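You operate a simulated robot arm through the tools that you are given. There is no shell and no other tool.

The job below is to be done with a simulated robot arm. You get a single attempt, and the scene is never put back.

Task
Lift the bar off the patch, brush it to bare steel and let the tray's pad set there.
Fine: Lay the bar a hand's length towards the roller, still across the slab; brush back; wait till the pad is dull and hard. Set down upright: hand brush. What is to be rubbed or washed off counts as gone when no trace of it is left.
Where things are to end (x, y in the base frame): long bar within 0.05 m of [0.47, 0.57].

It is judged by the outcome, as a careful person would: the job done as asked, and still so three seconds after it is handed in. It fails if anything else is knocked over, pushed out of place, dropped, spilled or broken.

Robot
A 7-joint arm with a two-finger parallel gripper, fixed in place. Base frame: the origin is on the floor under the middle of its stand, x ahead of it, y to its left, z up; the work surface is at about z = 0.94. Lengths are in m, angles in rad, forces in N, time in s.
It reaches about 1.247 m from its shoulder. Its first joint turns from -2.304 to 2.304 rad. Payload 3.91 kg.
Tool frame: the origin (TCP) lies between the finger pads and is the grasp point; the fingertips stand 0.03 m ahead of it; z points along the fingers, y is the line along which they close. Largest opening 0.11 m; finger width 0.02, thickness 0.01; the body of the gripper, 0.048 by 0.112 m, starts 0.055 m behind the TCP.
Orientation is that of the tool frame in the base frame, as a unit quaternion [x, y, z, w]. With the fingers straight down and closing along the base's y, the tool's x points along the base's -x, its y along +y and its z along -z.

Tools
- The arm moves only by the tool nudge_tool. Its argument "series" is a list of rows, each a list of 7 numbers: the shift along the tool's x, y, z in units of 30 mm (1.0 is 30 mm), then the turn, a rotation vector about the tool's x, y, z in units of 5 degrees (1.0 is 5 degrees), then the opening, from 0 (shut) to 1 (fully open). In form: [[tx, ty, tz, wx, wy, wz, jaw], ...]. A call has 1 to 20 rows; each row shifts and turns the commanded pose from where the row before left it, along the tool's axes as they then stand. A call with a number of a shift or a turn outside -1 to 1 is refused whole. Rows are played at 5 a second. More than 0.05 m and 0.15 rad between two rows, or a gripper value outside its range, and nothing of the call is played. A pose out of reach is approached as far as the arm can. The call stops where the force on the tool passes 40 N (or 10 N more than at its start, if that is more) or the arm is blocked; 0.2 s more then pass. Each finger travels about 0.108 m/s and halts on what it meets, pressing with about 45 N; the grip force reading is that of the motor and also rises with nothing between the fingers. The clock runs only during rows and for 0.2 s after the last one: add rows that do not move to give the fingers time. The reply holds the time, the measured pose of the TCP, the force on the tool along the base axes, the opening and the grip force, in the units named above and with some noise, with the torque about the TCP (base axes, N m) and any sound that the robot's microphone picked up.
- Cameras (640 x 400 px; columns grow to the right, rows downward): "scene" is fixed at [0.401, -0.4996, 1.5434]; the picture's right is [0.86, -0.50, 0.00], its down [-0.20, -0.34, -0.92] and it looks along [0.46, 0.80, -0.39] (base axes); focal length 362 px, centre (320, 200). "wrist" rides on the gripper at [0.072, 0.017, -0.103] in the tool frame; the picture's right is [-0.23, 0.97, 0.00], its down [-0.76, -0.18, -0.62] and it looks along [-0.61, -0.14, 0.78] (tool axes); focal length 222 px, centre (320, 200).
- get_image(camera): a new picture of that camera. No time passes.
- pixel_to_xyz(camera, pixels): for up to 12 pixels [column, row] of the newest picture of that camera ("zoom" is the newest enlarged one), the place [x, y, z] in the base frame of the surface seen there, good to about 0.002 m. No time passes.
- close_up(camera, box): a new picture of the part [left, top, right, bottom] of that camera's present view, enlarged. No time passes.
- finish_job(): hands the job in; it is judged then, once.

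Open the gripper and draw the arm clear of the work before you hand the job in, unless the task says otherwise.

The tools are called by a JSON object that holds its "method" and its "body". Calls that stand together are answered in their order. nudge_tool: Moves the arm, as the interface text tells. Its arguments: {"type":"object","properties":{"series":{"type":"array"}},"required":["series"]} The other tools are called the same way: get_image (camera) takes a picture; pixel_to_xyz (camera, pixels) gives the place of the surface under pixels of a picture; close_up (camera, box) takes an enlarged picture of a part of a camera's view; finish_job () hands the job in.

At the start:

```text
time_s: 0.0
tcp_pos: [0.4503, 0.4201, 1.2199]
tcp_rot: [0.0, 1.0, 0.0, 0.0]
ft_force: [0.0, 0.4, -0.4]
ft_torque: [0.0, 0.02, 0.03]
opening: 0.1101
gripper_force: 0.0
```

scene: 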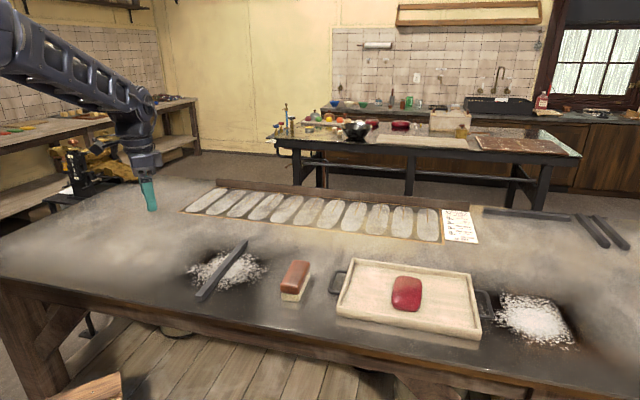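
wrist: 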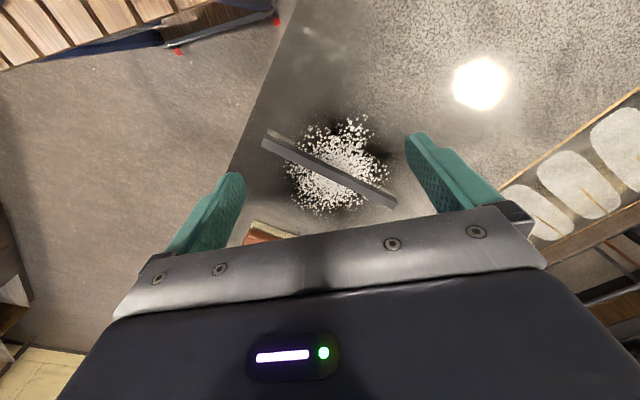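

I start by looking at both views more closely: the bar on the white patch is around (222,270) in the scene, the brush near (296,280), the tray with the red pad near (407,293).

{"method": "close_up", "body": {"camera": "scene", "box": [160, 220, 340, 332]}}

{"method": "close_up", "body": {"camera": "scene", "box": [320, 230, 600, 400]}}

{"method": "close_up", "body": {"camera": "scene", "box": [0, 100, 300, 287]}}

{"method": "get_image", "body": {"camera": "scene"}}

{"method": "get_image", "body": {"camera": "wrist"}}

```text
3.56 times, centred on (250, 276) of scene
```

zoom: 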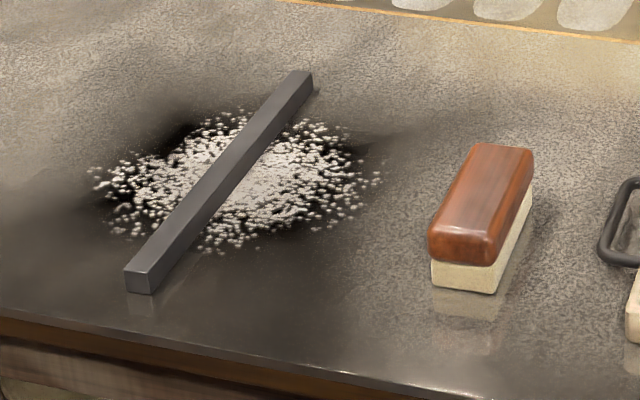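

```text
2.29 times, centred on (460, 315) of scene
```

zoom: 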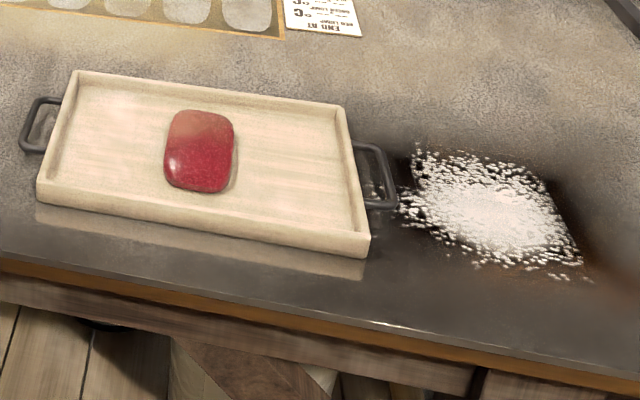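

```text
2.13 times, centred on (150, 194) of scene
```

zoom: 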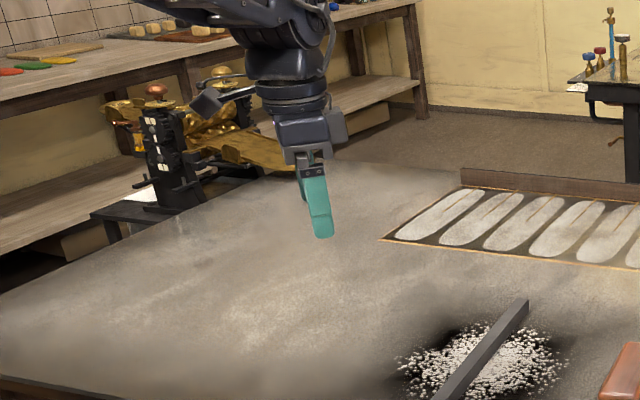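

```text
taken
```

scene: 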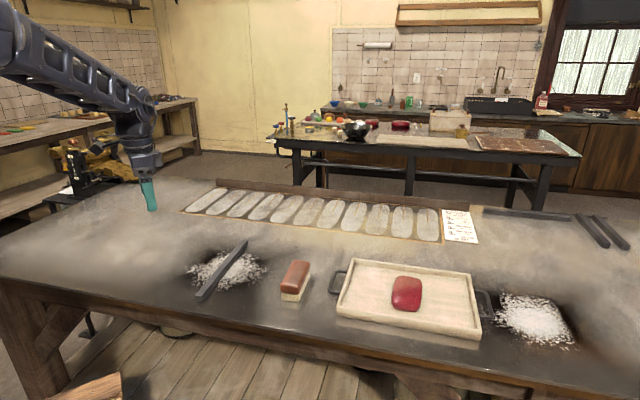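

```text
taken
```

wrist: 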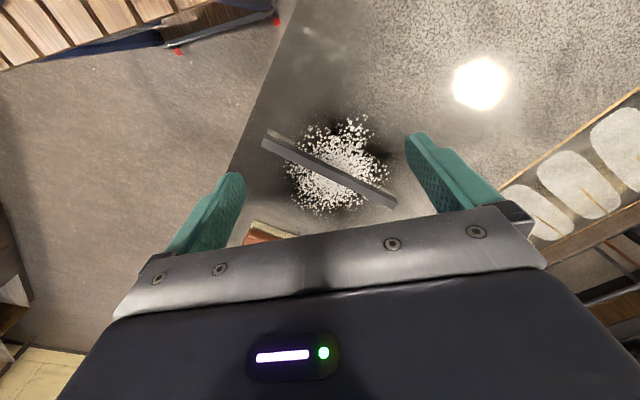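

Now I measure the bar, patch, brush, tray, pad and surroundings in the scene picture.

{"method": "pixel_to_xyz", "body": {"camera": "scene", "pixels": [[244, 242], [200, 297], [222, 270], [205, 265], [260, 272], [235, 290], [190, 270], [225, 252], [300, 264], [287, 288], [283, 296], [302, 298]]}}

{"method": "pixel_to_xyz", "body": {"camera": "scene", "pixels": [[407, 282], [395, 305], [418, 306], [407, 293], [352, 262], [472, 276], [340, 313], [480, 335], [370, 275], [440, 310], [332, 282], [488, 305]]}}

{"method": "pixel_to_xyz", "body": {"camera": "scene", "pixels": [[60, 160], [90, 180], [100, 165], [75, 200], [150, 300], [30, 240], [190, 205], [440, 240], [460, 225], [600, 230], [530, 320], [50, 280]]}}

{"method": "close_up", "body": {"camera": "wrist", "box": [220, 90, 420, 250]}}

```text
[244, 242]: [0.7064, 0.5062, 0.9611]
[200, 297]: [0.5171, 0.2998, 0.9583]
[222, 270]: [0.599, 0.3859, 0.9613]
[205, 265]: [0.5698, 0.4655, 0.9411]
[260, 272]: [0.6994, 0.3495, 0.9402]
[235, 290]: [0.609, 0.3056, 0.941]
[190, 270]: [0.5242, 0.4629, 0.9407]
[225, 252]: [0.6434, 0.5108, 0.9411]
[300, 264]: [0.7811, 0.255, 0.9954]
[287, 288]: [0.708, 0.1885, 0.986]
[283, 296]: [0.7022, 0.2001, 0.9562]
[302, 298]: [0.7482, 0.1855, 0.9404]
```

```text
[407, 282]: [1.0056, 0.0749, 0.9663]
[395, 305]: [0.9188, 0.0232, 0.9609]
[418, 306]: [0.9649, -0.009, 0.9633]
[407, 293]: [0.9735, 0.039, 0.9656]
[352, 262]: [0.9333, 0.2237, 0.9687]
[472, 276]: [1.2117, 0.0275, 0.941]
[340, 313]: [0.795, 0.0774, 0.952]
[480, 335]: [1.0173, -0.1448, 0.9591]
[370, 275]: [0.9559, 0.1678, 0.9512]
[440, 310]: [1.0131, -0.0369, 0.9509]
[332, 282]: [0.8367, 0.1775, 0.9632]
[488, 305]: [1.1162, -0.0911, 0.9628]
```

```text
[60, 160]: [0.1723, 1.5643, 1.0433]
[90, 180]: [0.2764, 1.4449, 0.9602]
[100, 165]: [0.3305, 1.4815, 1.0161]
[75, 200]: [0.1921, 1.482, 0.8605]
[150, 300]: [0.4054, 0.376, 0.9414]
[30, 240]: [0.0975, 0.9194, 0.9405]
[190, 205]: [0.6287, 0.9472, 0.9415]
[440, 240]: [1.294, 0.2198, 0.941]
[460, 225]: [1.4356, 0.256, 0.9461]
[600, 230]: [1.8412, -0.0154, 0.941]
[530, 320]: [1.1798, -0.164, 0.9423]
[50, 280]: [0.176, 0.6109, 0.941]
```

```text
2.50 times, centred on (320, 170) of wrist
```

zoom: 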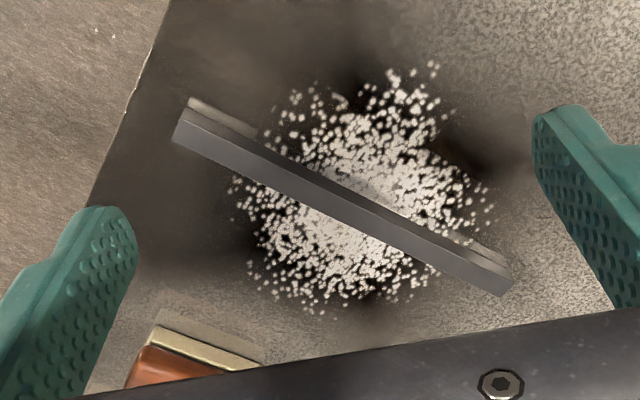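

I measure the bar's ends from the newest wrist zoom, and look at the brush and tray enlarged for exact size.

{"method": "pixel_to_xyz", "body": {"camera": "zoom", "pixels": [[188, 112], [176, 138], [510, 276], [502, 292], [345, 205], [350, 192], [337, 215], [220, 115], [480, 250], [200, 360], [210, 340], [240, 350]]}}

{"method": "close_up", "body": {"camera": "scene", "box": [260, 245, 340, 315]}}

```text
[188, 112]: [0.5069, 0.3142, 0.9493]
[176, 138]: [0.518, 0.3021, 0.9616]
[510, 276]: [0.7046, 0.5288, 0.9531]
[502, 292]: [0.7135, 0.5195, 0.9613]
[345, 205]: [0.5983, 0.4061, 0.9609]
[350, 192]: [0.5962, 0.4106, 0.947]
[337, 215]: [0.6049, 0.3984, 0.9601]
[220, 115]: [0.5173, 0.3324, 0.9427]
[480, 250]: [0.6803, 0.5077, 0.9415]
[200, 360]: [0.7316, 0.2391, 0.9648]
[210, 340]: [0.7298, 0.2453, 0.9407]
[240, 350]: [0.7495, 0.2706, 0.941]
```

```text
5.71 times, centred on (300, 280) of scene
```

zoom: 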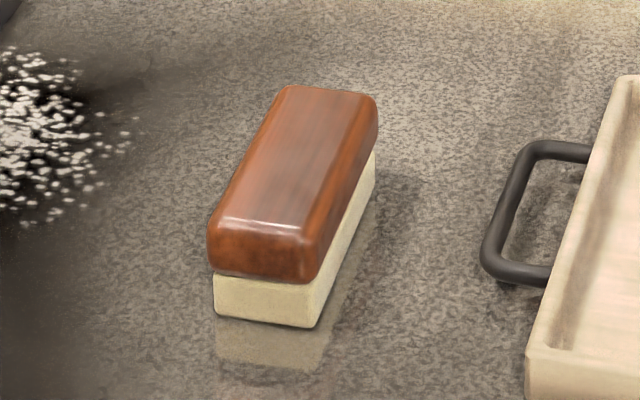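

I query the brush's top corners and bristle block in this zoom.

{"method": "pixel_to_xyz", "body": {"camera": "zoom", "pixels": [[290, 90], [370, 98], [225, 222], [305, 235], [265, 160], [300, 160], [214, 262], [300, 275], [216, 300], [315, 320], [374, 160], [265, 300]]}}

```text
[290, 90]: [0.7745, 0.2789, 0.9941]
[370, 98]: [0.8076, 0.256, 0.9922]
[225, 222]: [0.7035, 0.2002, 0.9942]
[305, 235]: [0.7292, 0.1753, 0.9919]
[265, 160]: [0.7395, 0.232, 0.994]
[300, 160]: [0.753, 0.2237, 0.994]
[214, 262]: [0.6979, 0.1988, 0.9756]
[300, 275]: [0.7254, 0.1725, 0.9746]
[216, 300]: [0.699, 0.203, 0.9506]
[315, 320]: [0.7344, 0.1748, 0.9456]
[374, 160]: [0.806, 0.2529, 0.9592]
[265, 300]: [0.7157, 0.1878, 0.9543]
```

The bar's centre is about (0.611, 0.408), lying at about 47°, top z 0.961; the brush is centred near (0.753, 0.228). I move above the bar and turn the gripper so that it closes across it.

{"method": "nudge_tool", "body": {"series": [[-0.893, -0.067, 0.667, 0, 0, 0, 1], [-0.893, -0.067, 0.667, 0, 0, 0, 1], [-0.893, -0.067, 0.667, 0, 0, 0, 1], [-0.893, -0.067, 0.667, 0, 0, 0, 1], [-0.893, -0.067, 0.667, 0, 0, 0, 1], [-0.893, -0.067, 0.667, 0, 0, 0, 1], [0, 0, 0, 0, 0, -1, 1], [0, 0, 0, 0, 0, -1, 1], [0, 0, 0, 0, 0, -1, 1], [0, 0, 0, 0, 0, -1, 1], [0, 0, 0, 0, 0, -1, 1], [0, 0, 0, 0, 0, -1, 1], [0, 0, 0, 0, 0, -1, 1], [0, 0, 0, 0, 0, -1, 1], [0, 0, 0, 0, 0, -1, 1], [0, 0, 0, 0, 0, -0.4, 1], [0, 0, 0, 0, 0, 0, 1]]}}

{"method": "get_image", "body": {"camera": "wrist"}}

{"method": "get_image", "body": {"camera": "scene"}}

```text
time_s: 3.6
tcp_pos: [0.6101, 0.4075, 1.099]
tcp_rot: [-0.399, 0.917, 0.0, -0.001]
ft_force: [-0.5, -0.5, 0.3]
ft_torque: [0.04, 0.02, 0.01]
opening: 0.1101
gripper_force: 0.1
```

```text
taken
```

wrist: 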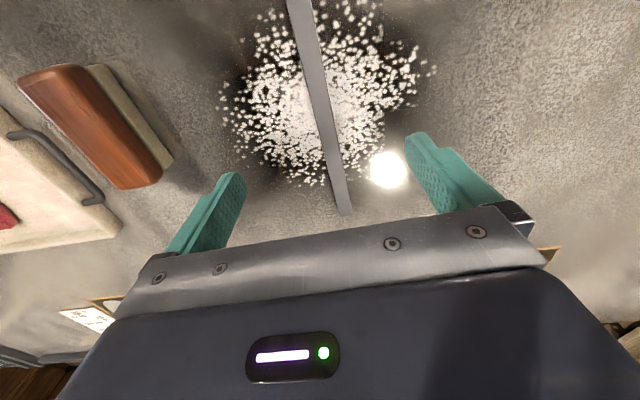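

```text
taken
```

scene: 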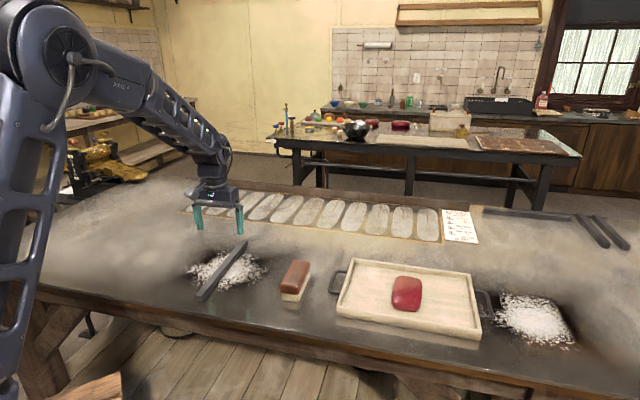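

The turn is right (47°); the bar runs in the wrist view from (300,0) to (342,210). I measure its edges here to centre the grip.

{"method": "pixel_to_xyz", "body": {"camera": "wrist", "pixels": [[292, 10], [309, 10], [308, 80], [324, 80], [322, 150], [338, 150], [334, 205], [350, 205], [342, 213], [330, 110], [301, 45], [317, 45]]}}

{"method": "close_up", "body": {"camera": "wrist", "box": [200, 0, 440, 220]}}

```text
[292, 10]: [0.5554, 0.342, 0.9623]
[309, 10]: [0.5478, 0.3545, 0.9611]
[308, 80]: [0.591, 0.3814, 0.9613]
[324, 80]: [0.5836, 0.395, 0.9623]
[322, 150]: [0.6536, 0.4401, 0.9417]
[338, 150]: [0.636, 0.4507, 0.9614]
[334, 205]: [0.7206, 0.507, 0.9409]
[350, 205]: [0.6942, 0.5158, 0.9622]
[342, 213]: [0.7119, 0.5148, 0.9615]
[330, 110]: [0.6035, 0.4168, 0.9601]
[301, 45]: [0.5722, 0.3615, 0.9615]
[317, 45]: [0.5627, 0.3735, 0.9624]
```

```text
1.82 times, centred on (320, 110) of wrist
```

zoom: 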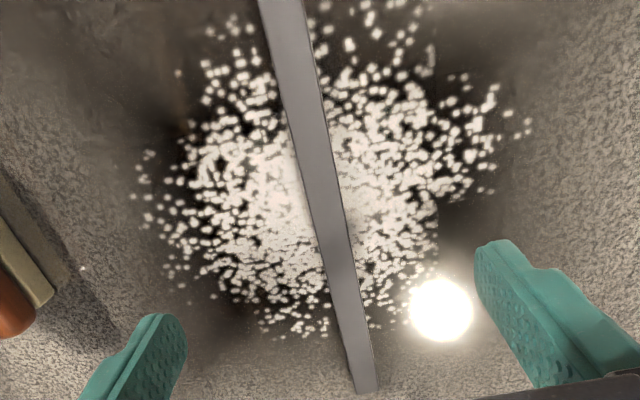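

The bar's midline runs through (0.610, 0.411) at 47.3°. I shift the small remainder and lower to z ≈ 0.976, so the tips stay just above the steel.

{"method": "nudge_tool", "body": {"series": [[-0.09, 0.09, 0.5, 0, 0, 0, 1], [0, 0, 0.9, 0, 0, 0, 1], [0, 0, 0.9, 0, 0, 0, 1], [0, 0, 0.9, 0, 0, 0, 1], [0, 0, 0.6, 0, 0, 0, 1], [0, 0, 0.3, 0, 0, 0, 1], [0, 0, 0, 0, 0, 0, 1]]}}

{"method": "get_image", "body": {"camera": "wrist"}}

{"method": "close_up", "body": {"camera": "scene", "box": [160, 200, 340, 312]}}

```text
time_s: 5.2
tcp_pos: [0.6115, 0.4143, 0.9762]
tcp_rot: [-0.399, 0.917, 0.0, 0.0]
ft_force: [-0.2, -0.2, -0.3]
ft_torque: [0.05, 0.01, -0.01]
opening: 0.1098
gripper_force: 0.1
```

```text
taken
```

wrist: 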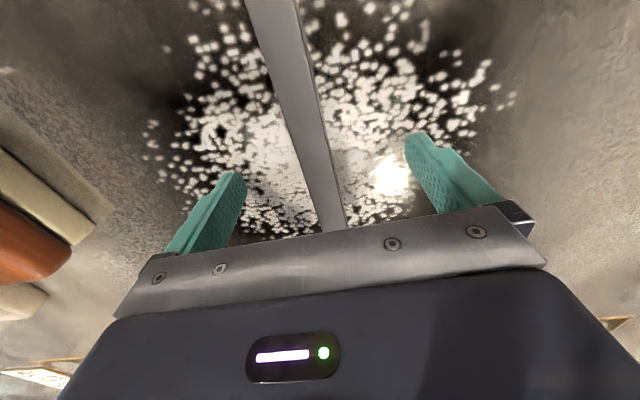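

```text
3.56 times, centred on (250, 256) of scene
```

zoom: 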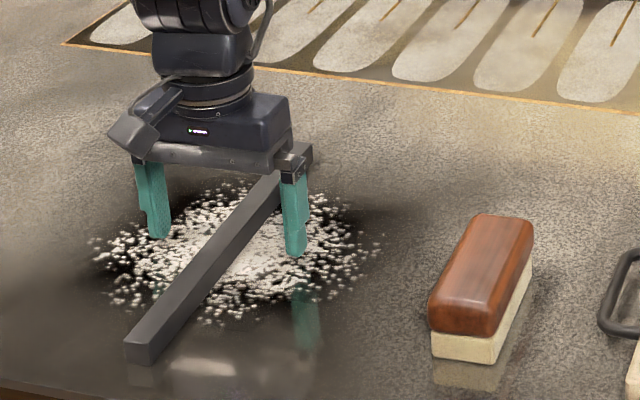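

The fingers straddle the bar in the middle. I close on it and hold a second for the grip to build.

{"method": "nudge_tool", "body": {"series": [[0, 0, 0, 0, 0, 0, 0.5], [0, 0, 0, 0, 0, 0, 0.3], [0, 0, 0, 0, 0, 0, 0], [0, 0, 0, 0, 0, 0, 0], [0, 0, 0, 0, 0, 0, 0], [0, 0, 0, 0, 0, 0, 0]]}}

```text
time_s: 6.6
tcp_pos: [0.6109, 0.4135, 0.9761]
tcp_rot: [-0.399, 0.917, 0.0, 0.001]
ft_force: [1.7, -1.1, 0.6]
ft_torque: [-0.03, -0.02, 0.25]
opening: 0.0195
gripper_force: 45.2
```

The bar is held (opening 0.0195, 45 N). I lift it slowly 6 cm and check the load and the picture.

{"method": "nudge_tool", "body": {"series": [[0, 0, -0.3, 0, 0, 0, 0], [0, 0, -0.5, 0, 0, 0, 0], [0, 0, -0.6, 0, 0, 0, 0], [0, 0, -0.6, 0, 0, 0, 0], [0, 0, 0, 0, 0, 0, 0]]}}

{"method": "get_image", "body": {"camera": "scene"}}

{"method": "close_up", "body": {"camera": "scene", "box": [160, 200, 340, 312]}}

```text
time_s: 7.8
tcp_pos: [0.6109, 0.4131, 1.0365]
tcp_rot: [-0.398, 0.917, 0.0, 0.0]
ft_force: [-0.4, -0.5, -9.9]
ft_torque: [-0.03, 0.03, 0.01]
opening: 0.0198
gripper_force: 44.7
```

```text
taken
```

scene: 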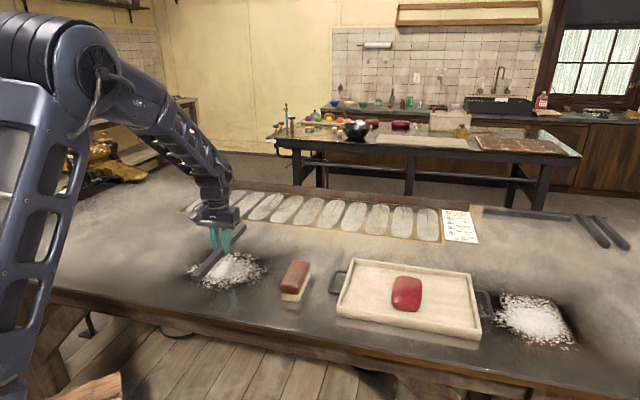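

```text
3.56 times, centred on (250, 256) of scene
```

zoom: 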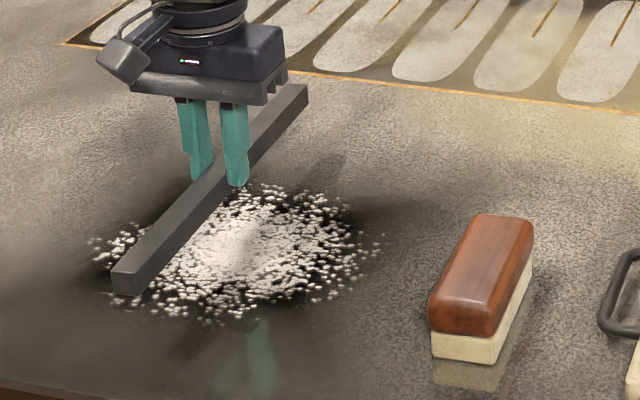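

The bar hangs level (about 1 kg). I carry it sideways by (-0.140, +0.159) to bring its centre over (0.47, 0.57), keeping its direction.

{"method": "nudge_tool", "body": {"series": [[-0.05, 0.5, 0, 0, 0, 0, 0], [-0.09, 0.9, 0, 0, 0, 0, 0], [-0.09, 0.9, 0, 0, 0, 0, 0], [-0.09, 0.9, 0, 0, 0, 0, 0], [-0.09, 0.9, 0, 0, 0, 0, 0], [-0.09, 0.9, 0, 0, 0, 0, 0], [-0.09, 0.9, 0, 0, 0, 0, 0], [-0.06, 0.65, 0, 0, 0, 0, 0], [-0.05, 0.48, 0, 0, 0, 0, 0], [0, 0, 0, 0, 0, 0, 0], [0, 0, 0, 0, 0, 0, 0]]}}

{"method": "get_image", "body": {"camera": "scene"}}

```text
time_s: 10.2
tcp_pos: [0.4711, 0.5732, 1.0351]
tcp_rot: [-0.399, 0.917, 0.0, 0.0]
ft_force: [-0.4, 0.5, -8.9]
ft_torque: [-0.06, 0.0, 0.0]
opening: 0.0196
gripper_force: 44.4
```

```text
taken
```

scene: 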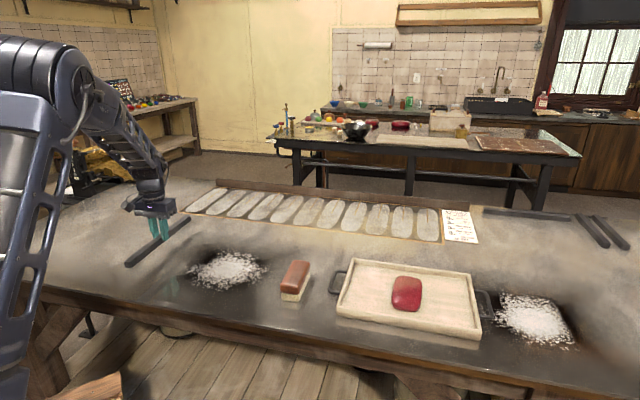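

The bar is over the spot, tcp (0.471, 0.573). I lower it gently to the height at which I gripped it (z ≈ 0.976), still gripped.

{"method": "nudge_tool", "body": {"series": [[0, 0, 0.5, 0, 0, 0, 0], [0, 0, 0.6, 0, 0, 0, 0], [0, 0, 0.5, 0, 0, 0, 0], [0, 0, 0.25, 0, 0, 0, 0], [0, 0, 0.1, 0, 0, 0, 0], [0, 0, 0, 0, 0, 0, 0]]}}

```text
time_s: 11.6
tcp_pos: [0.4705, 0.5711, 0.9788]
tcp_rot: [-0.399, 0.917, 0.0, 0.0]
ft_force: [-0.2, -0.2, -9.1]
ft_torque: [-0.01, 0.04, 0.0]
opening: 0.0197
gripper_force: 44.9
```

The load is still on the gripper (9 N) at z 0.9788, about 3 mm up; I lower the last bit.

{"method": "nudge_tool", "body": {"series": [[0, 0, 0.05, 0, 0, 0, 0], [0, 0, 0.04, 0, 0, 0, 0], [0, 0, 0, 0, 0, 0, 0]]}}

```text
time_s: 12.4
tcp_pos: [0.4703, 0.5732, 0.9768]
tcp_rot: [-0.399, 0.917, 0.0, 0.001]
ft_force: [-5.5, -5.6, 22.4]
ft_torque: [-1.01, 0.82, -0.02]
opening: 0.0198
gripper_force: 44.9
```

The bar is on the steel (force now upward, 22 N). I ease off half a millimetre, open, and rise clear.

{"method": "nudge_tool", "body": {"series": [[0, 0, -0.03, 0, 0, 0, 0], [0, 0, 0, 0, 0, 0, 0.3], [0, 0, 0, 0, 0, 0, 0.6], [0, 0, 0, 0, 0, 0, 0.8], [0, 0, 0, 0, 0, 0, 0.8], [0, 0, -0.5, 0, 0, 0, 0.8], [0, 0, -1, 0, 0, 0, 0.8], [0, 0, -1, 0, 0, 0, 0.8], [0, 0, -1, 0, 0, 0, 0.8], [0, 0, -1, 0, 0, 0, 0.8], [0, 0, 0, 0, 0, 0, 0.8]]}}

{"method": "get_image", "body": {"camera": "scene"}}

{"method": "get_image", "body": {"camera": "wrist"}}

```text
time_s: 14.8
tcp_pos: [0.4696, 0.5716, 1.1119]
tcp_rot: [-0.399, 0.917, 0.0, 0.0]
ft_force: [-0.8, 0.2, -0.4]
ft_torque: [-0.02, -0.01, -0.01]
opening: 0.088
gripper_force: 0.0
```

```text
taken
```

scene: 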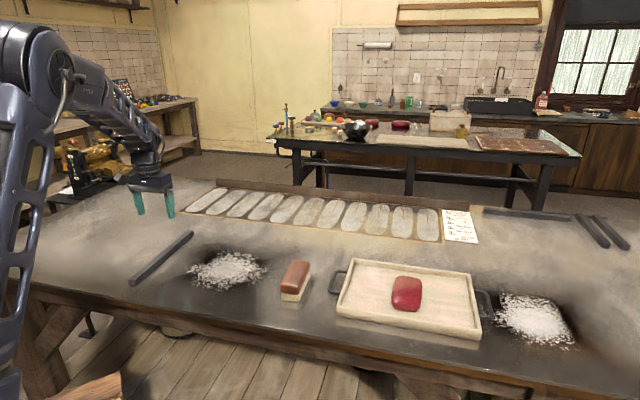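

```text
taken
```

wrist: 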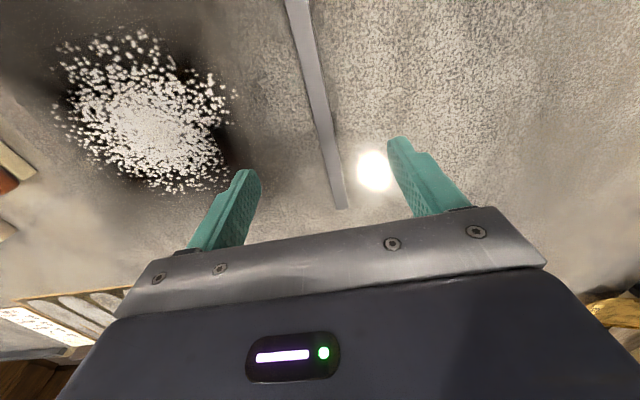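

The bar lies at (160,258) in the scene, still parallel to before. I check its ends and measure the extents of the bared patch.

{"method": "pixel_to_xyz", "body": {"camera": "scene", "pixels": [[133, 281], [190, 235], [162, 257], [186, 270], [191, 262], [228, 250], [262, 258], [268, 270], [222, 292], [238, 290], [227, 270], [205, 256]]}}

{"method": "pixel_to_xyz", "body": {"camera": "wrist", "pixels": [[56, 50], [55, 120], [145, 30], [170, 55], [236, 92], [228, 130], [215, 190], [170, 195], [100, 175], [60, 80], [130, 110], [200, 70]]}}

{"method": "close_up", "body": {"camera": "scene", "box": [160, 230, 320, 330]}}

```text
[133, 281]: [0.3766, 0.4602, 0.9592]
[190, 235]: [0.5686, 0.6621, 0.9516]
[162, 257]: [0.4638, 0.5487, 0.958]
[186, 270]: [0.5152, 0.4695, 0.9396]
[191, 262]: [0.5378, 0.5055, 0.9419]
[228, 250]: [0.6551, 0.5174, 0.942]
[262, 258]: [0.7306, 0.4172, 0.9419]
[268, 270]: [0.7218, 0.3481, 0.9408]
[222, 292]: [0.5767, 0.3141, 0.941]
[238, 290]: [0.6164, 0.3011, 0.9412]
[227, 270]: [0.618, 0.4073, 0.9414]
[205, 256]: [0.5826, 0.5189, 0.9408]
```

```text
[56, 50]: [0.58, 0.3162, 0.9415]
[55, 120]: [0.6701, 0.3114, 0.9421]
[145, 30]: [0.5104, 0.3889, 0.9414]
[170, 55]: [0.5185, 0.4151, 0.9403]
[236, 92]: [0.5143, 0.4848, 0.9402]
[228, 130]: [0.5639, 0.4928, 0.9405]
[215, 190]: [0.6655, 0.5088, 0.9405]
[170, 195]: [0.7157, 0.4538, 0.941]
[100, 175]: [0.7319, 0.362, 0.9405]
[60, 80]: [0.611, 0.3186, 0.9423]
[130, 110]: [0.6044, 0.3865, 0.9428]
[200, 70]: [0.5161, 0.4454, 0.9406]
```

```text
4.00 times, centred on (240, 280) of scene
```

zoom: 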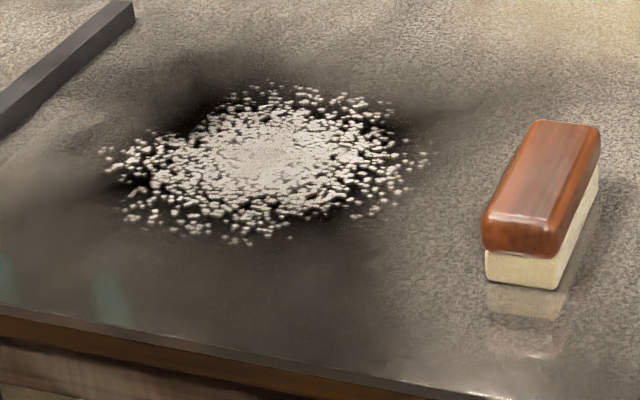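

The bar's centre is about (0.470, 0.568), good. The patch spans about x 0.51–0.735, y 0.30–0.52. I go above the brush at about (0.754, 0.228), keeping the 47° orientation.

{"method": "nudge_tool", "body": {"series": [[0.121, -0.922, 0, 0, 0, 0, 0.8], [0.121, -0.922, 0, 0, 0, 0, 0.8], [0.121, -0.922, 0, 0, 0, 0, 0.8], [0.121, -0.922, 0, 0, 0, 0, 0.8], [0.121, -0.922, 0, 0, 0, 0, 0.8], [0.121, -0.922, 0, 0, 0, 0, 0.8], [0.121, -0.922, 0, 0, 0, 0, 0.8], [0.121, -0.922, 0, 0, 0, 0, 0.8], [0.121, -0.922, 0, 0, 0, 0, 0.8], [0.121, -0.922, 0, 0, 0, 0, 0.8], [0.121, -0.922, 0, 0, 0, 0, 0.8], [0.121, -0.922, 0, 0, 0, 0, 0.8], [0.121, -0.922, 0, 0, 0, 0, 0.8], [0.121, -0.922, 0, 0, 0, 0, 0.8], [0.121, -0.922, 0, 0, 0, 0, 0.8], [0.121, -0.922, 0, 0, 0, 0, 0.8], [0, 0, 0, 0, 0, 0, 0.8], [0, 0, 0, 0, 0, 0, 0.8]]}}

{"method": "get_image", "body": {"camera": "wrist"}}

{"method": "get_image", "body": {"camera": "scene"}}

```text
time_s: 18.6
tcp_pos: [0.7572, 0.2286, 1.1104]
tcp_rot: [-0.398, 0.917, -0.001, 0.0]
ft_force: [0.4, -0.8, -0.1]
ft_torque: [-0.01, 0.0, 0.04]
opening: 0.0878
gripper_force: 0.1
```

```text
taken
```

wrist: 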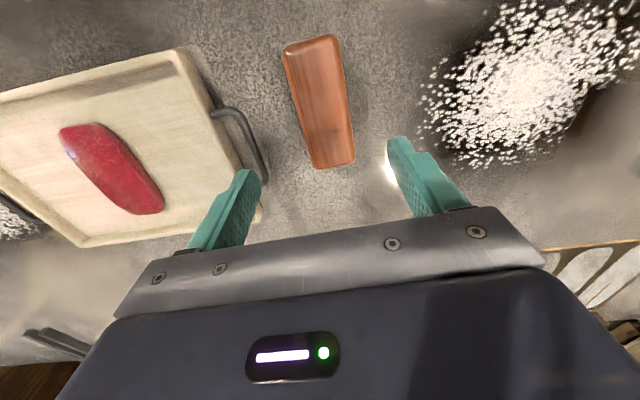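

```text
taken
```

scene: 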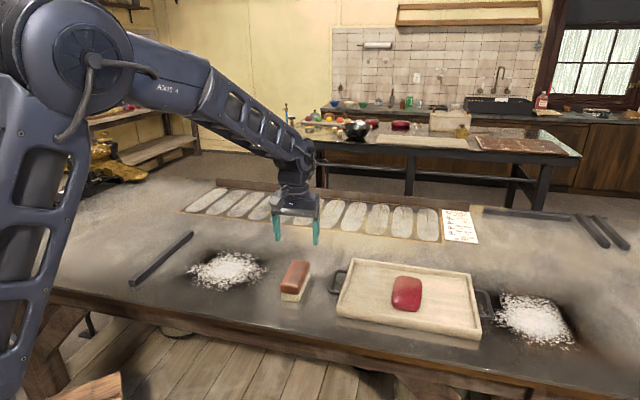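

The brush shows in the wrist view from (312,40) to (335,165). I measure its top edges and also the tray handle at (240,140) near the left finger.

{"method": "pixel_to_xyz", "body": {"camera": "wrist", "pixels": [[285, 55], [336, 42], [300, 110], [348, 100], [315, 163], [353, 155], [318, 100], [330, 140], [262, 180], [235, 115], [260, 205], [190, 60]]}}

{"method": "close_up", "body": {"camera": "wrist", "box": [180, 20, 440, 220]}}

```text
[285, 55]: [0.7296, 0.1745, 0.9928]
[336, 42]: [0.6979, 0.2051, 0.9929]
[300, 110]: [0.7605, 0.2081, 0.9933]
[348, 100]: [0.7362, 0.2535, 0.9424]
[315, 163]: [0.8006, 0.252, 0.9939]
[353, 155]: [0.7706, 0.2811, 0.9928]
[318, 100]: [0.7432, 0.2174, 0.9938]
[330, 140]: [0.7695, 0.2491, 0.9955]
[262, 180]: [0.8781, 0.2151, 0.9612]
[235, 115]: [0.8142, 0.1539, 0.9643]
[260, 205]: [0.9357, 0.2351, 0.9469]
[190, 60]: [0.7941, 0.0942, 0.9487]
```

```text
2.00 times, centred on (310, 120) of wrist
```

zoom: 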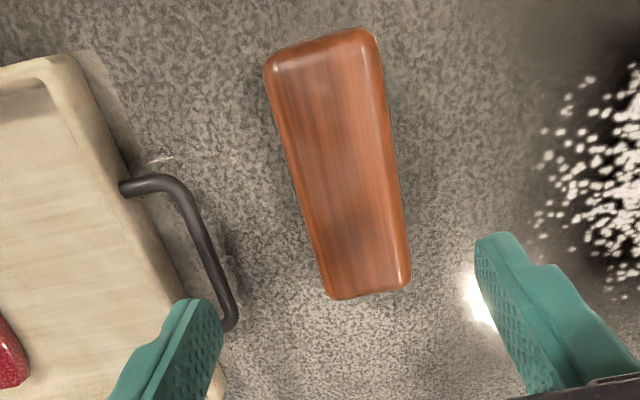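

Brush centre (0.750, 0.228), axis 46.9°. I correct by a few mm and lower to z ≈ 0.986 so the tips grip the wooden block without touching the steel.

{"method": "nudge_tool", "body": {"series": [[0.18, 0.16, 0.5, 0, 0, 0, 0.8], [0, 0, 0.9, 0, 0, 0, 0.8], [0, 0, 0.9, 0, 0, 0, 0.8], [0, 0, 0.9, 0, 0, 0, 0.8], [0, 0, 0.6, 0, 0, 0, 0.8], [0, 0, 0.33, 0, 0, 0, 0.8], [0, 0, 0, 0, 0, 0, 0.8], [0, 0, 0, 0, 0, 0, 0.8]]}}

{"method": "close_up", "body": {"camera": "scene", "box": [220, 200, 380, 312]}}

{"method": "get_image", "body": {"camera": "wrist"}}

```text
time_s: 20.4
tcp_pos: [0.7494, 0.2257, 0.986]
tcp_rot: [-0.398, 0.917, 0.0, 0.0]
ft_force: [0.2, 0.5, 0.3]
ft_torque: [-0.01, 0.0, 0.0]
opening: 0.0881
gripper_force: 0.1
```

```text
3.57 times, centred on (300, 256) of scene
```

zoom: 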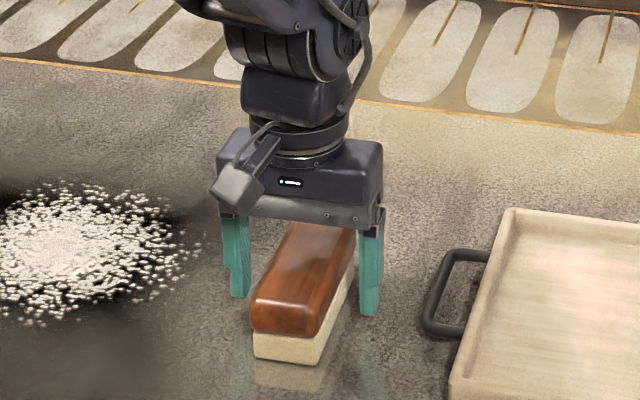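

```text
taken
```

wrist: 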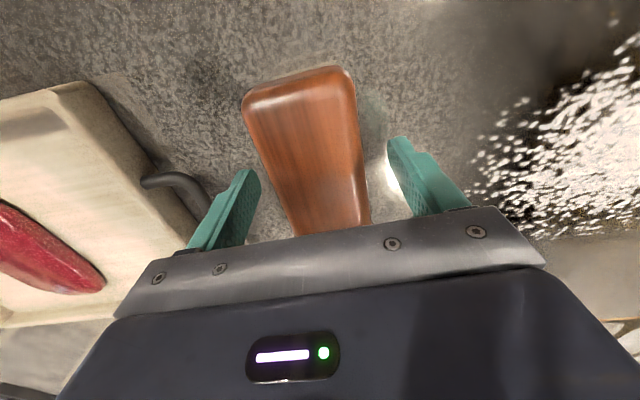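

The fingers straddle the brush evenly. I close on it.

{"method": "nudge_tool", "body": {"series": [[0, 0, 0, 0, 0, 0, 0.6], [0, 0, 0, 0, 0, 0, 0.45], [0, 0, 0, 0, 0, 0, 0.2], [0, 0, 0, 0, 0, 0, 0.2], [0, 0, 0, 0, 0, 0, 0.2], [0, 0, 0, 0, 0, 0, 0.2]]}}

```text
time_s: 21.8
tcp_pos: [0.7492, 0.2263, 0.9866]
tcp_rot: [-0.399, 0.917, 0.0, 0.0]
ft_force: [1.5, -0.1, 1.3]
ft_torque: [-0.02, -0.01, 0.04]
opening: 0.0517
gripper_force: 45.3
```

The brush is held (opening 0.0517). I lift it 3 cm, and check with the scene picture; I also measure the slab's near edge.

{"method": "nudge_tool", "body": {"series": [[0, 0, -0.3, 0, 0, 0, 0.2], [0, 0, -0.7, 0, 0, 0, 0.2], [0, 0, 0, 0, 0, 0, 0.2]]}}

{"method": "get_image", "body": {"camera": "scene"}}

{"method": "pixel_to_xyz", "body": {"camera": "scene", "pixels": [[160, 302], [200, 310], [240, 318], [260, 322], [220, 300], [280, 325], [145, 298], [180, 312]]}}

{"method": "close_up", "body": {"camera": "scene", "box": [180, 230, 340, 330]}}

```text
time_s: 22.6
tcp_pos: [0.7483, 0.2263, 1.018]
tcp_rot: [-0.399, 0.917, -0.001, 0.0]
ft_force: [-0.7, -0.6, -1.1]
ft_torque: [0.02, 0.01, 0.02]
opening: 0.0514
gripper_force: 45.1
```

```text
taken
```

scene: 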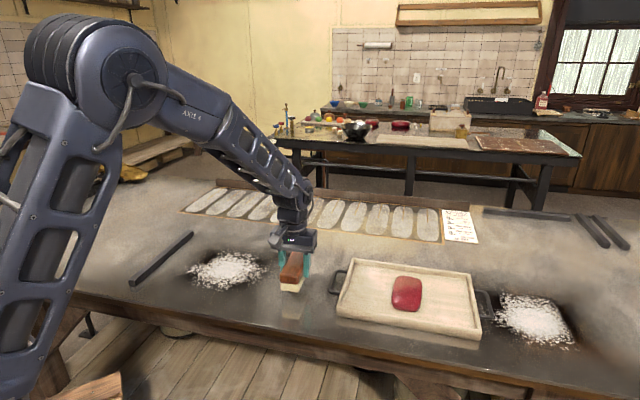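

```text
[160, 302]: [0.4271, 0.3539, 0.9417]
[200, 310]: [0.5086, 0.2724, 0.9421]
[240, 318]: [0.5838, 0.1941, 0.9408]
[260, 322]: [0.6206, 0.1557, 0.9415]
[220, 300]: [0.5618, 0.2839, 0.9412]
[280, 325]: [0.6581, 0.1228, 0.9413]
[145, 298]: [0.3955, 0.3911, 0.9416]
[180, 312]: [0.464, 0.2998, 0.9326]
```

```text
4.00 times, centred on (260, 280) of scene
```

zoom: 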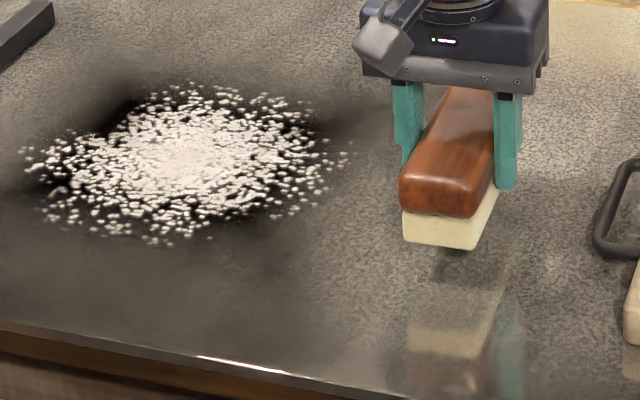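

The slab's near edge lies well outside the patch. I carry the brush to the patch's right side (n = −0.16 from the patch centre, on its middle line) and lower till the bristles just touch.

{"method": "nudge_tool", "body": {"series": [[-0.7, 0.5, 0, 0, 0, 0, 0.2], [-0.75, 0.7, 0, 0, 0, 0, 0.2], [0, 0.8, 0, 0, 0, 0, 0.2], [0, 0, 0.5, 0, 0, 0, 0.2], [0, 0, 0.4, 0, 0, 0, 0.2], [0, 0, 0.13, 0, 0, 0, 0.2], [0, 0, 0, 0, 0, 0, 0.2], [0, 0, 0, 0, 0, 0, 0.2]]}}

```text
time_s: 24.4
tcp_pos: [0.7353, 0.2999, 0.9855]
tcp_rot: [-0.399, 0.917, 0.001, 0.001]
ft_force: [-0.1, 0.9, 5.5]
ft_torque: [-0.13, 0.15, -0.02]
opening: 0.0513
gripper_force: 45.1
```

Contact at about 6 N. I draw the brush across the middle of the patch in one stroke (0.30 m towards the bar, stopping well short of it).

{"method": "nudge_tool", "body": {"series": [[0, 0.4, 0, 0, 0, 0, 0.2], [0, 0.8, 0, 0, 0, 0, 0.2], [0, 0.8, 0, 0, 0, 0, 0.2], [0, 0.8, 0, 0, 0, 0, 0.2], [0, 0.8, 0, 0, 0, 0, 0.2], [0, 0.8, 0, 0, 0, 0, 0.2], [0, 0.8, 0, 0, 0, 0, 0.2], [0, 0.8, 0, 0, 0, 0, 0.2], [0, 0.8, 0, 0, 0, 0, 0.2], [0, 0.8, 0, 0, 0, 0, 0.2], [0, 0.8, 0, 0, 0, 0, 0.2], [0, 0.8, 0, 0, 0, 0, 0.2], [0, 0.6, 0, 0, 0, 0, 0.2], [0, 0, 0, 0, 0, 0, 0.2]]}}

{"method": "get_image", "body": {"camera": "scene"}}

{"method": "close_up", "body": {"camera": "scene", "box": [140, 210, 320, 322]}}

```text
time_s: 27.4
tcp_pos: [0.5188, 0.4993, 0.9867]
tcp_rot: [-0.399, 0.917, 0.0, 0.0]
ft_force: [1.3, 0.0, 12.7]
ft_torque: [0.15, -0.06, 0.03]
opening: 0.0515
gripper_force: 44.7
```

```text
taken
```

scene: 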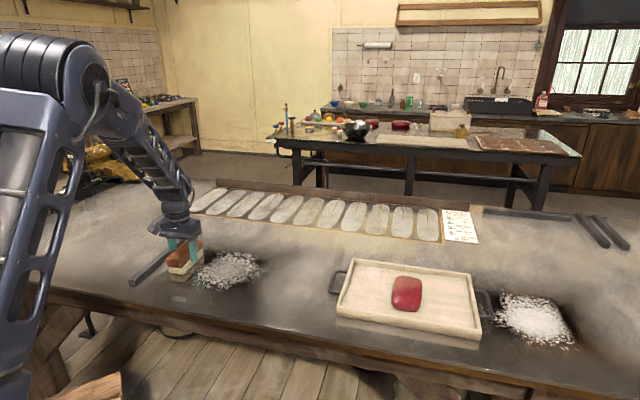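

```text
3.56 times, centred on (230, 266) of scene
```

zoom: 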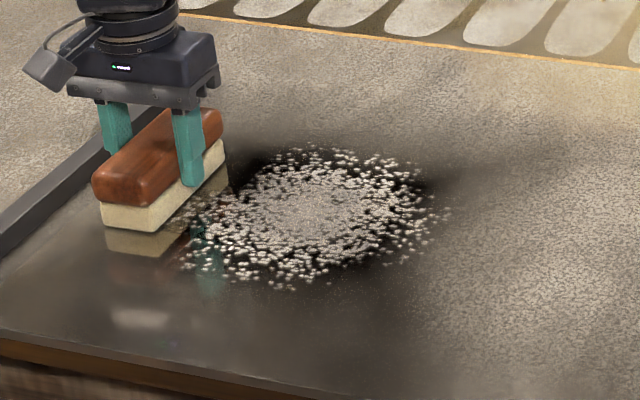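

The patch has greyed where the brush passed but is still there, so it wears off over several strokes. I stroke back along the same line, pressing slightly.

{"method": "nudge_tool", "body": {"series": [[0, -0.4, 0, 0, 0, 0, 0.2], [0, -0.8, 0, 0, 0, 0, 0.2], [0, -0.8, 0, 0, 0, 0, 0.2], [0, -0.8, 0, 0, 0, 0, 0.2], [0, -0.8, 0, 0, 0, 0, 0.2], [0, -0.8, 0, 0, 0, 0, 0.2], [0, -0.8, 0, 0, 0, 0, 0.2], [0, -0.8, 0, 0, 0, 0, 0.2], [0, -0.8, 0, 0, 0, 0, 0.2], [0, -0.8, 0, 0, 0, 0, 0.2], [0, -0.8, 0, 0, 0, 0, 0.2], [0, -0.8, 0, 0, 0, 0, 0.2], [0, -0.6, 0, 0, 0, 0, 0.2], [0, 0, 0, 0, 0, 0, 0.2]]}}

{"method": "close_up", "body": {"camera": "scene", "box": [140, 210, 320, 322]}}

{"method": "get_image", "body": {"camera": "wrist"}}

```text
time_s: 30.4
tcp_pos: [0.7342, 0.2997, 0.9854]
tcp_rot: [-0.398, 0.917, -0.001, 0.001]
ft_force: [-5.3, 7.1, 30.8]
ft_torque: [0.22, 0.2, 0.01]
opening: 0.0513
gripper_force: 45.3
```

```text
3.56 times, centred on (230, 266) of scene
```

zoom: 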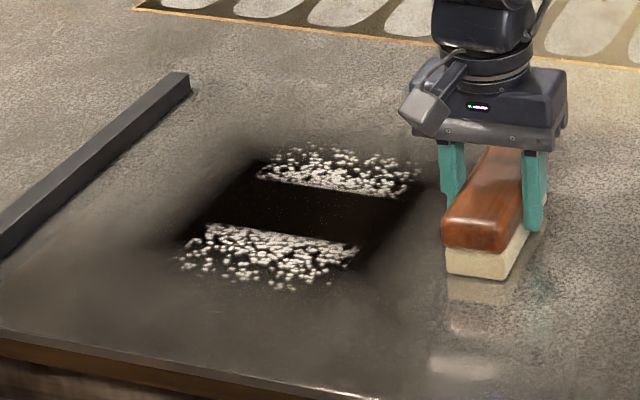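

```text
taken
```

wrist: 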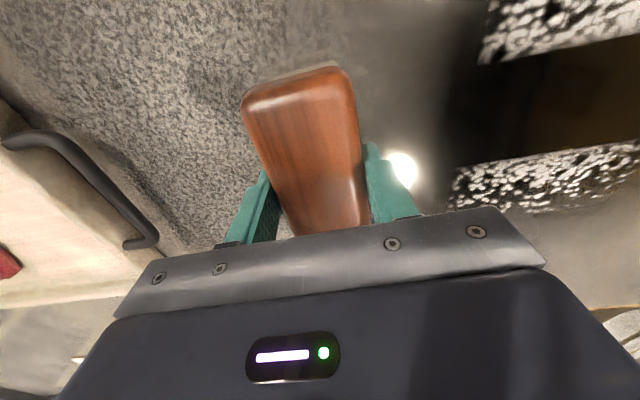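

The second stroke cleared the middle band (dark strip in the zoom around (300,210)). I look closer for specks left in it.

{"method": "close_up", "body": {"camera": "scene", "box": [185, 245, 270, 298]}}

```text
7.53 times, centred on (228, 272) of scene
```

zoom: 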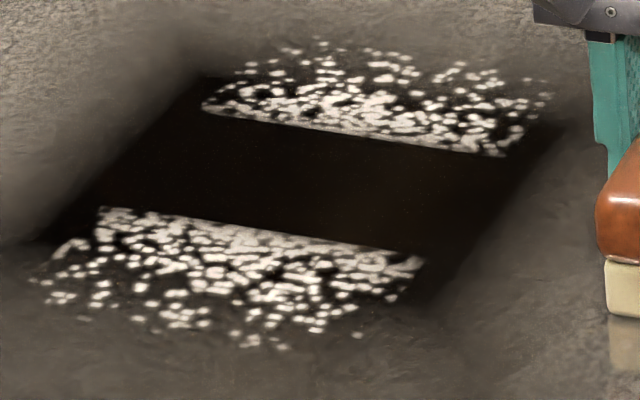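

I measure the cleared band's edges to place the next lanes.

{"method": "pixel_to_xyz", "body": {"camera": "zoom", "pixels": [[215, 112], [350, 135], [490, 155], [105, 208], [260, 230], [415, 255], [320, 45], [540, 85], [45, 290], [275, 345], [360, 330], [550, 110]]}}

```text
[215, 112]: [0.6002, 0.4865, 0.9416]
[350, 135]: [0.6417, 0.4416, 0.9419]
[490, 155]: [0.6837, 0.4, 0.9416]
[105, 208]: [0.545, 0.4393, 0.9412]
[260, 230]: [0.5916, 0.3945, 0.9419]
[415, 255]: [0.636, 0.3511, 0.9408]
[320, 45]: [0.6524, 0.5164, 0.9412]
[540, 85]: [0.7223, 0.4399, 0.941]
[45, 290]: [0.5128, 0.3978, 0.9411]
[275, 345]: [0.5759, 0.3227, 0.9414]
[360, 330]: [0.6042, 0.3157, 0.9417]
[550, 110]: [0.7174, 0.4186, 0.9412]
```

The effective band is about 7 cm wide (−0.03…+0.04 about the tool). I lift slightly, shift to the lane at u ≈ +0.06 (far side) and touch down with a little less pressure.

{"method": "nudge_tool", "body": {"series": [[0, 0, -0.3, 0, 0, 0, 0.2], [-1, 0, 0, 0, 0, 0, 0.2], [-0.95, 0, 0, 0, 0, 0, 0.2], [0, 0, 0.28, 0, 0, 0, 0.2], [0, 0, 0, 0, 0, 0, 0.2]]}}

```text
time_s: 31.6
tcp_pos: [0.7741, 0.3422, 0.9864]
tcp_rot: [-0.399, 0.917, 0.0, 0.0]
ft_force: [-0.2, 0.8, -0.9]
ft_torque: [-0.03, -0.01, -0.02]
opening: 0.0513
gripper_force: 44.8
```

No contact yet (−0.9 N). I lower another 1.3 mm and check.

{"method": "nudge_tool", "body": {"series": [[0, 0, 0.045, 0, 0, 0, 0.2], [0, 0, 0, 0, 0, 0, 0.2]]}}

```text
time_s: 32.2
tcp_pos: [0.7733, 0.3433, 0.9865]
tcp_rot: [-0.398, 0.917, 0.001, 0.001]
ft_force: [-3.7, 1.2, 10.6]
ft_torque: [-0.01, 0.12, 0.04]
opening: 0.0512
gripper_force: 45.0
```

Contact at about 11 N. Now a stroke forth and back along this lane.

{"method": "nudge_tool", "body": {"series": [[0, 0.9, 0, 0, 0, 0, 0.2], [0, 0.9, 0, 0, 0, 0, 0.2], [0, 0.9, 0, 0, 0, 0, 0.2], [0, 0.9, 0, 0, 0, 0, 0.2], [0, 0.9, 0, 0, 0, 0, 0.2], [0, 0.9, 0, 0, 0, 0, 0.2], [0, 0.9, 0, 0, 0, 0, 0.2], [0, 0.9, 0, 0, 0, 0, 0.2], [0, 0.9, 0, 0, 0, 0, 0.2], [0, 0.9, 0, 0, 0, 0, 0.2], [0, -0.9, 0, 0, 0, 0, 0.2], [0, -0.9, 0, 0, 0, 0, 0.2], [0, -0.9, 0, 0, 0, 0, 0.2], [0, -0.9, 0, 0, 0, 0, 0.2], [0, -0.9, 0, 0, 0, 0, 0.2], [0, -0.9, 0, 0, 0, 0, 0.2], [0, -0.9, 0, 0, 0, 0, 0.2], [0, -0.9, 0, 0, 0, 0, 0.2], [0, -0.9, 0, 0, 0, 0, 0.2], [0, -0.9, 0, 0, 0, 0, 0.2]]}}

{"method": "close_up", "body": {"camera": "scene", "box": [180, 240, 290, 308]}}

```text
time_s: 36.4
tcp_pos: [0.776, 0.344, 0.9853]
tcp_rot: [-0.398, 0.917, -0.001, 0.001]
ft_force: [-1.9, 1.1, 21.6]
ft_torque: [0.14, 0.07, -0.31]
opening: 0.0515
gripper_force: 45.0
```

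```text
5.82 times, centred on (235, 274) of scene
```

zoom: 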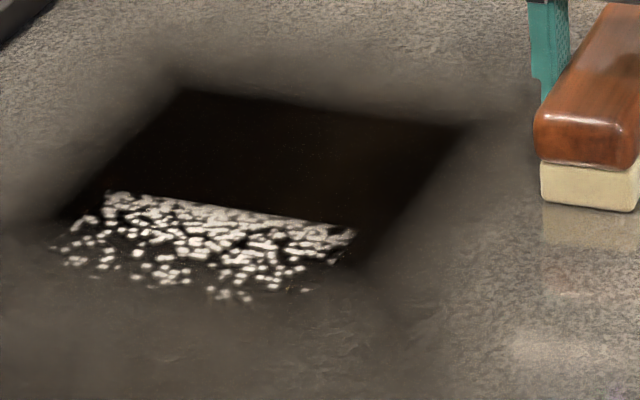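

The far side is fully bare now. I shift to the near side lane (u ≈ −0.06) and touch down.

{"method": "nudge_tool", "body": {"series": [[0, 0, -0.3, 0, 0, 0, 0.2], [1, 0, 0, 0, 0, 0, 0.2], [1, 0, 0, 0, 0, 0, 0.2], [1, 0, 0, 0, 0, 0, 0.2], [1, 0, 0, 0, 0, 0, 0.2], [0.1, 0, 0.27, 0, 0, 0, 0.2], [0, 0, 0.02, 0, 0, 0, 0.2], [0, 0, 0, 0, 0, 0, 0.2]]}}

```text
time_s: 38.2
tcp_pos: [0.6912, 0.2541, 0.9859]
tcp_rot: [-0.399, 0.917, -0.001, 0.001]
ft_force: [1.1, 3.0, 15.8]
ft_torque: [-0.09, 0.14, 0.0]
opening: 0.0511
gripper_force: 44.9
```

Contact at about 16 N at (0.691, 0.254). I stroke forth and back along this near lane.

{"method": "nudge_tool", "body": {"series": [[0, 0.9, 0, 0, 0, 0, 0.2], [0, 0.9, 0, 0, 0, 0, 0.2], [0, 0.9, 0, 0, 0, 0, 0.2], [0, 0.9, 0, 0, 0, 0, 0.2], [0, 0.9, 0, 0, 0, 0, 0.2], [0, 0.9, 0, 0, 0, 0, 0.2], [0, 0.9, 0, 0, 0, 0, 0.2], [0, 0.9, 0, 0, 0, 0, 0.2], [0, 0.9, 0, 0, 0, 0, 0.2], [0, 0.9, 0, 0, 0, 0, 0.2], [0, -0.9, 0, 0, 0, 0, 0.2], [0, -0.9, 0, 0, 0, 0, 0.2], [0, -0.9, 0, 0, 0, 0, 0.2], [0, -0.9, 0, 0, 0, 0, 0.2], [0, -0.9, 0, 0, 0, 0, 0.2], [0, -0.9, 0, 0, 0, 0, 0.2], [0, -0.9, 0, 0, 0, 0, 0.2], [0, -0.9, 0, 0, 0, 0, 0.2], [0, -0.9, 0, 0, 0, 0, 0.2], [0, -0.9, 0, 0, 0, 0, 0.2]]}}

{"method": "close_up", "body": {"camera": "scene", "box": [180, 240, 290, 308]}}

```text
time_s: 42.4
tcp_pos: [0.6913, 0.2519, 0.9864]
tcp_rot: [-0.399, 0.917, -0.001, 0.0]
ft_force: [-0.3, -0.4, 7.9]
ft_torque: [0.3, -0.38, -0.06]
opening: 0.0515
gripper_force: 44.9
```

```text
5.82 times, centred on (235, 274) of scene
```

zoom: 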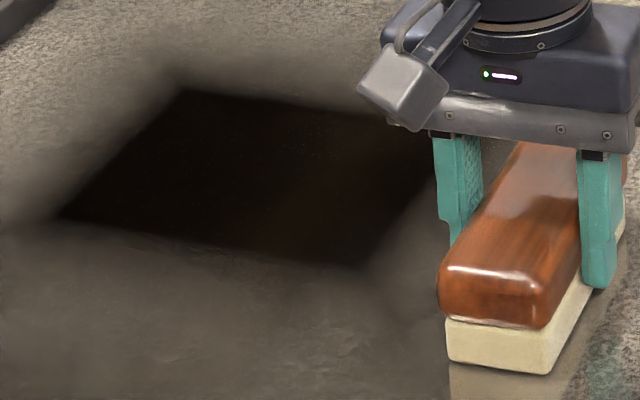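

No white is visible any more. To be sure of no trace at the rims, I add an overlapping round: first the nearest lane (u ≈ −0.10), then the lanes between the earlier ones.

{"method": "nudge_tool", "body": {"series": [[0.6, 0, 0.01, 0, 0, 0, 0.2], [0.55, 0, 0, 0, 0, 0, 0.2], [0, 0.96, 0, 0, 0, 0, 0.2], [0, 0.96, 0, 0, 0, 0, 0.2], [0, 0.96, 0, 0, 0, 0, 0.2], [0, 0.96, 0, 0, 0, 0, 0.2], [0, 0.96, 0, 0, 0, 0, 0.2], [0, 0.96, 0, 0, 0, 0, 0.2], [0, 0.96, 0, 0, 0, 0, 0.2], [0, 0.96, 0, 0, 0, 0, 0.2], [0, 0.96, 0, 0, 0, 0, 0.2], [0, 0.96, 0, 0, 0, 0, 0.2], [-0.7, 0, 0, 0, 0, 0, 0.2], [-0.7, 0, 0, 0, 0, 0, 0.2], [-0.6, 0, 0, 0, 0, 0, 0.2]]}}

```text
time_s: 45.6
tcp_pos: [0.4958, 0.4677, 0.9866]
tcp_rot: [-0.399, 0.917, 0.001, 0.0]
ft_force: [-8.8, -6.6, 32.2]
ft_torque: [-0.41, 0.4, -0.1]
opening: 0.0512
gripper_force: 45.0
```

Pressure rose to 32 N here, so I ease up half a millimetre and stroke back along u ≈ −0.035, then shift to +0.03.

{"method": "nudge_tool", "body": {"series": [[0, 0, -0.02, 0, 0, 0, 0.2], [0, -0.96, 0, 0, 0, 0, 0.2], [0, -0.96, 0, 0, 0, 0, 0.2], [0, -0.96, 0, 0, 0, 0, 0.2], [0, -0.96, 0, 0, 0, 0, 0.2], [0, -0.96, 0, 0, 0, 0, 0.2], [0, -0.96, 0, 0, 0, 0, 0.2], [0, -0.96, 0, 0, 0, 0, 0.2], [0, -0.96, 0, 0, 0, 0, 0.2], [0, -0.96, 0, 0, 0, 0, 0.2], [0, -0.96, 0, 0, 0, 0, 0.2], [-0.75, 0, 0, 0, 0, 0, 0.2], [-0.75, 0, 0, 0, 0, 0, 0.2], [-0.75, 0, 0, 0, 0, 0, 0.2]]}}

```text
time_s: 48.6
tcp_pos: [0.7537, 0.3219, 0.9855]
tcp_rot: [-0.398, 0.917, 0.0, 0.0]
ft_force: [0.2, -0.4, -1.7]
ft_torque: [0.0, 0.02, 0.0]
opening: 0.0513
gripper_force: 44.8
```

Here the bristles have come free; I lower 1 mm and stroke forth along u ≈ +0.03.

{"method": "nudge_tool", "body": {"series": [[0, 0, 0.035, 0, 0, 0, 0.2], [0, 0, 0, 0, 0, 0, 0.2], [0, 0.96, 0, 0, 0, 0, 0.2], [0, 0.96, 0, 0, 0, 0, 0.2], [0, 0.96, 0, 0, 0, 0, 0.2], [0, 0.96, 0, 0, 0, 0, 0.2], [0, 0.96, 0, 0, 0, 0, 0.2], [0, 0.96, 0, 0, 0, 0, 0.2], [0, 0.96, 0, 0, 0, 0, 0.2], [0, 0.96, 0, 0, 0, 0, 0.2], [0, 0.96, 0, 0, 0, 0, 0.2], [0, 0.96, 0, 0, 0, 0, 0.2], [-0.7, 0, 0, 0, 0, 0, 0.2], [-0.7, 0, 0, 0, 0, 0, 0.2], [-0.6, 0, 0, 0, 0, 0, 0.2]]}}

```text
time_s: 51.8
tcp_pos: [0.5832, 0.5607, 0.9862]
tcp_rot: [-0.398, 0.917, 0.0, 0.001]
ft_force: [-4.8, -5.1, 19.7]
ft_torque: [-0.13, 0.16, -0.14]
opening: 0.0513
gripper_force: 44.9
```

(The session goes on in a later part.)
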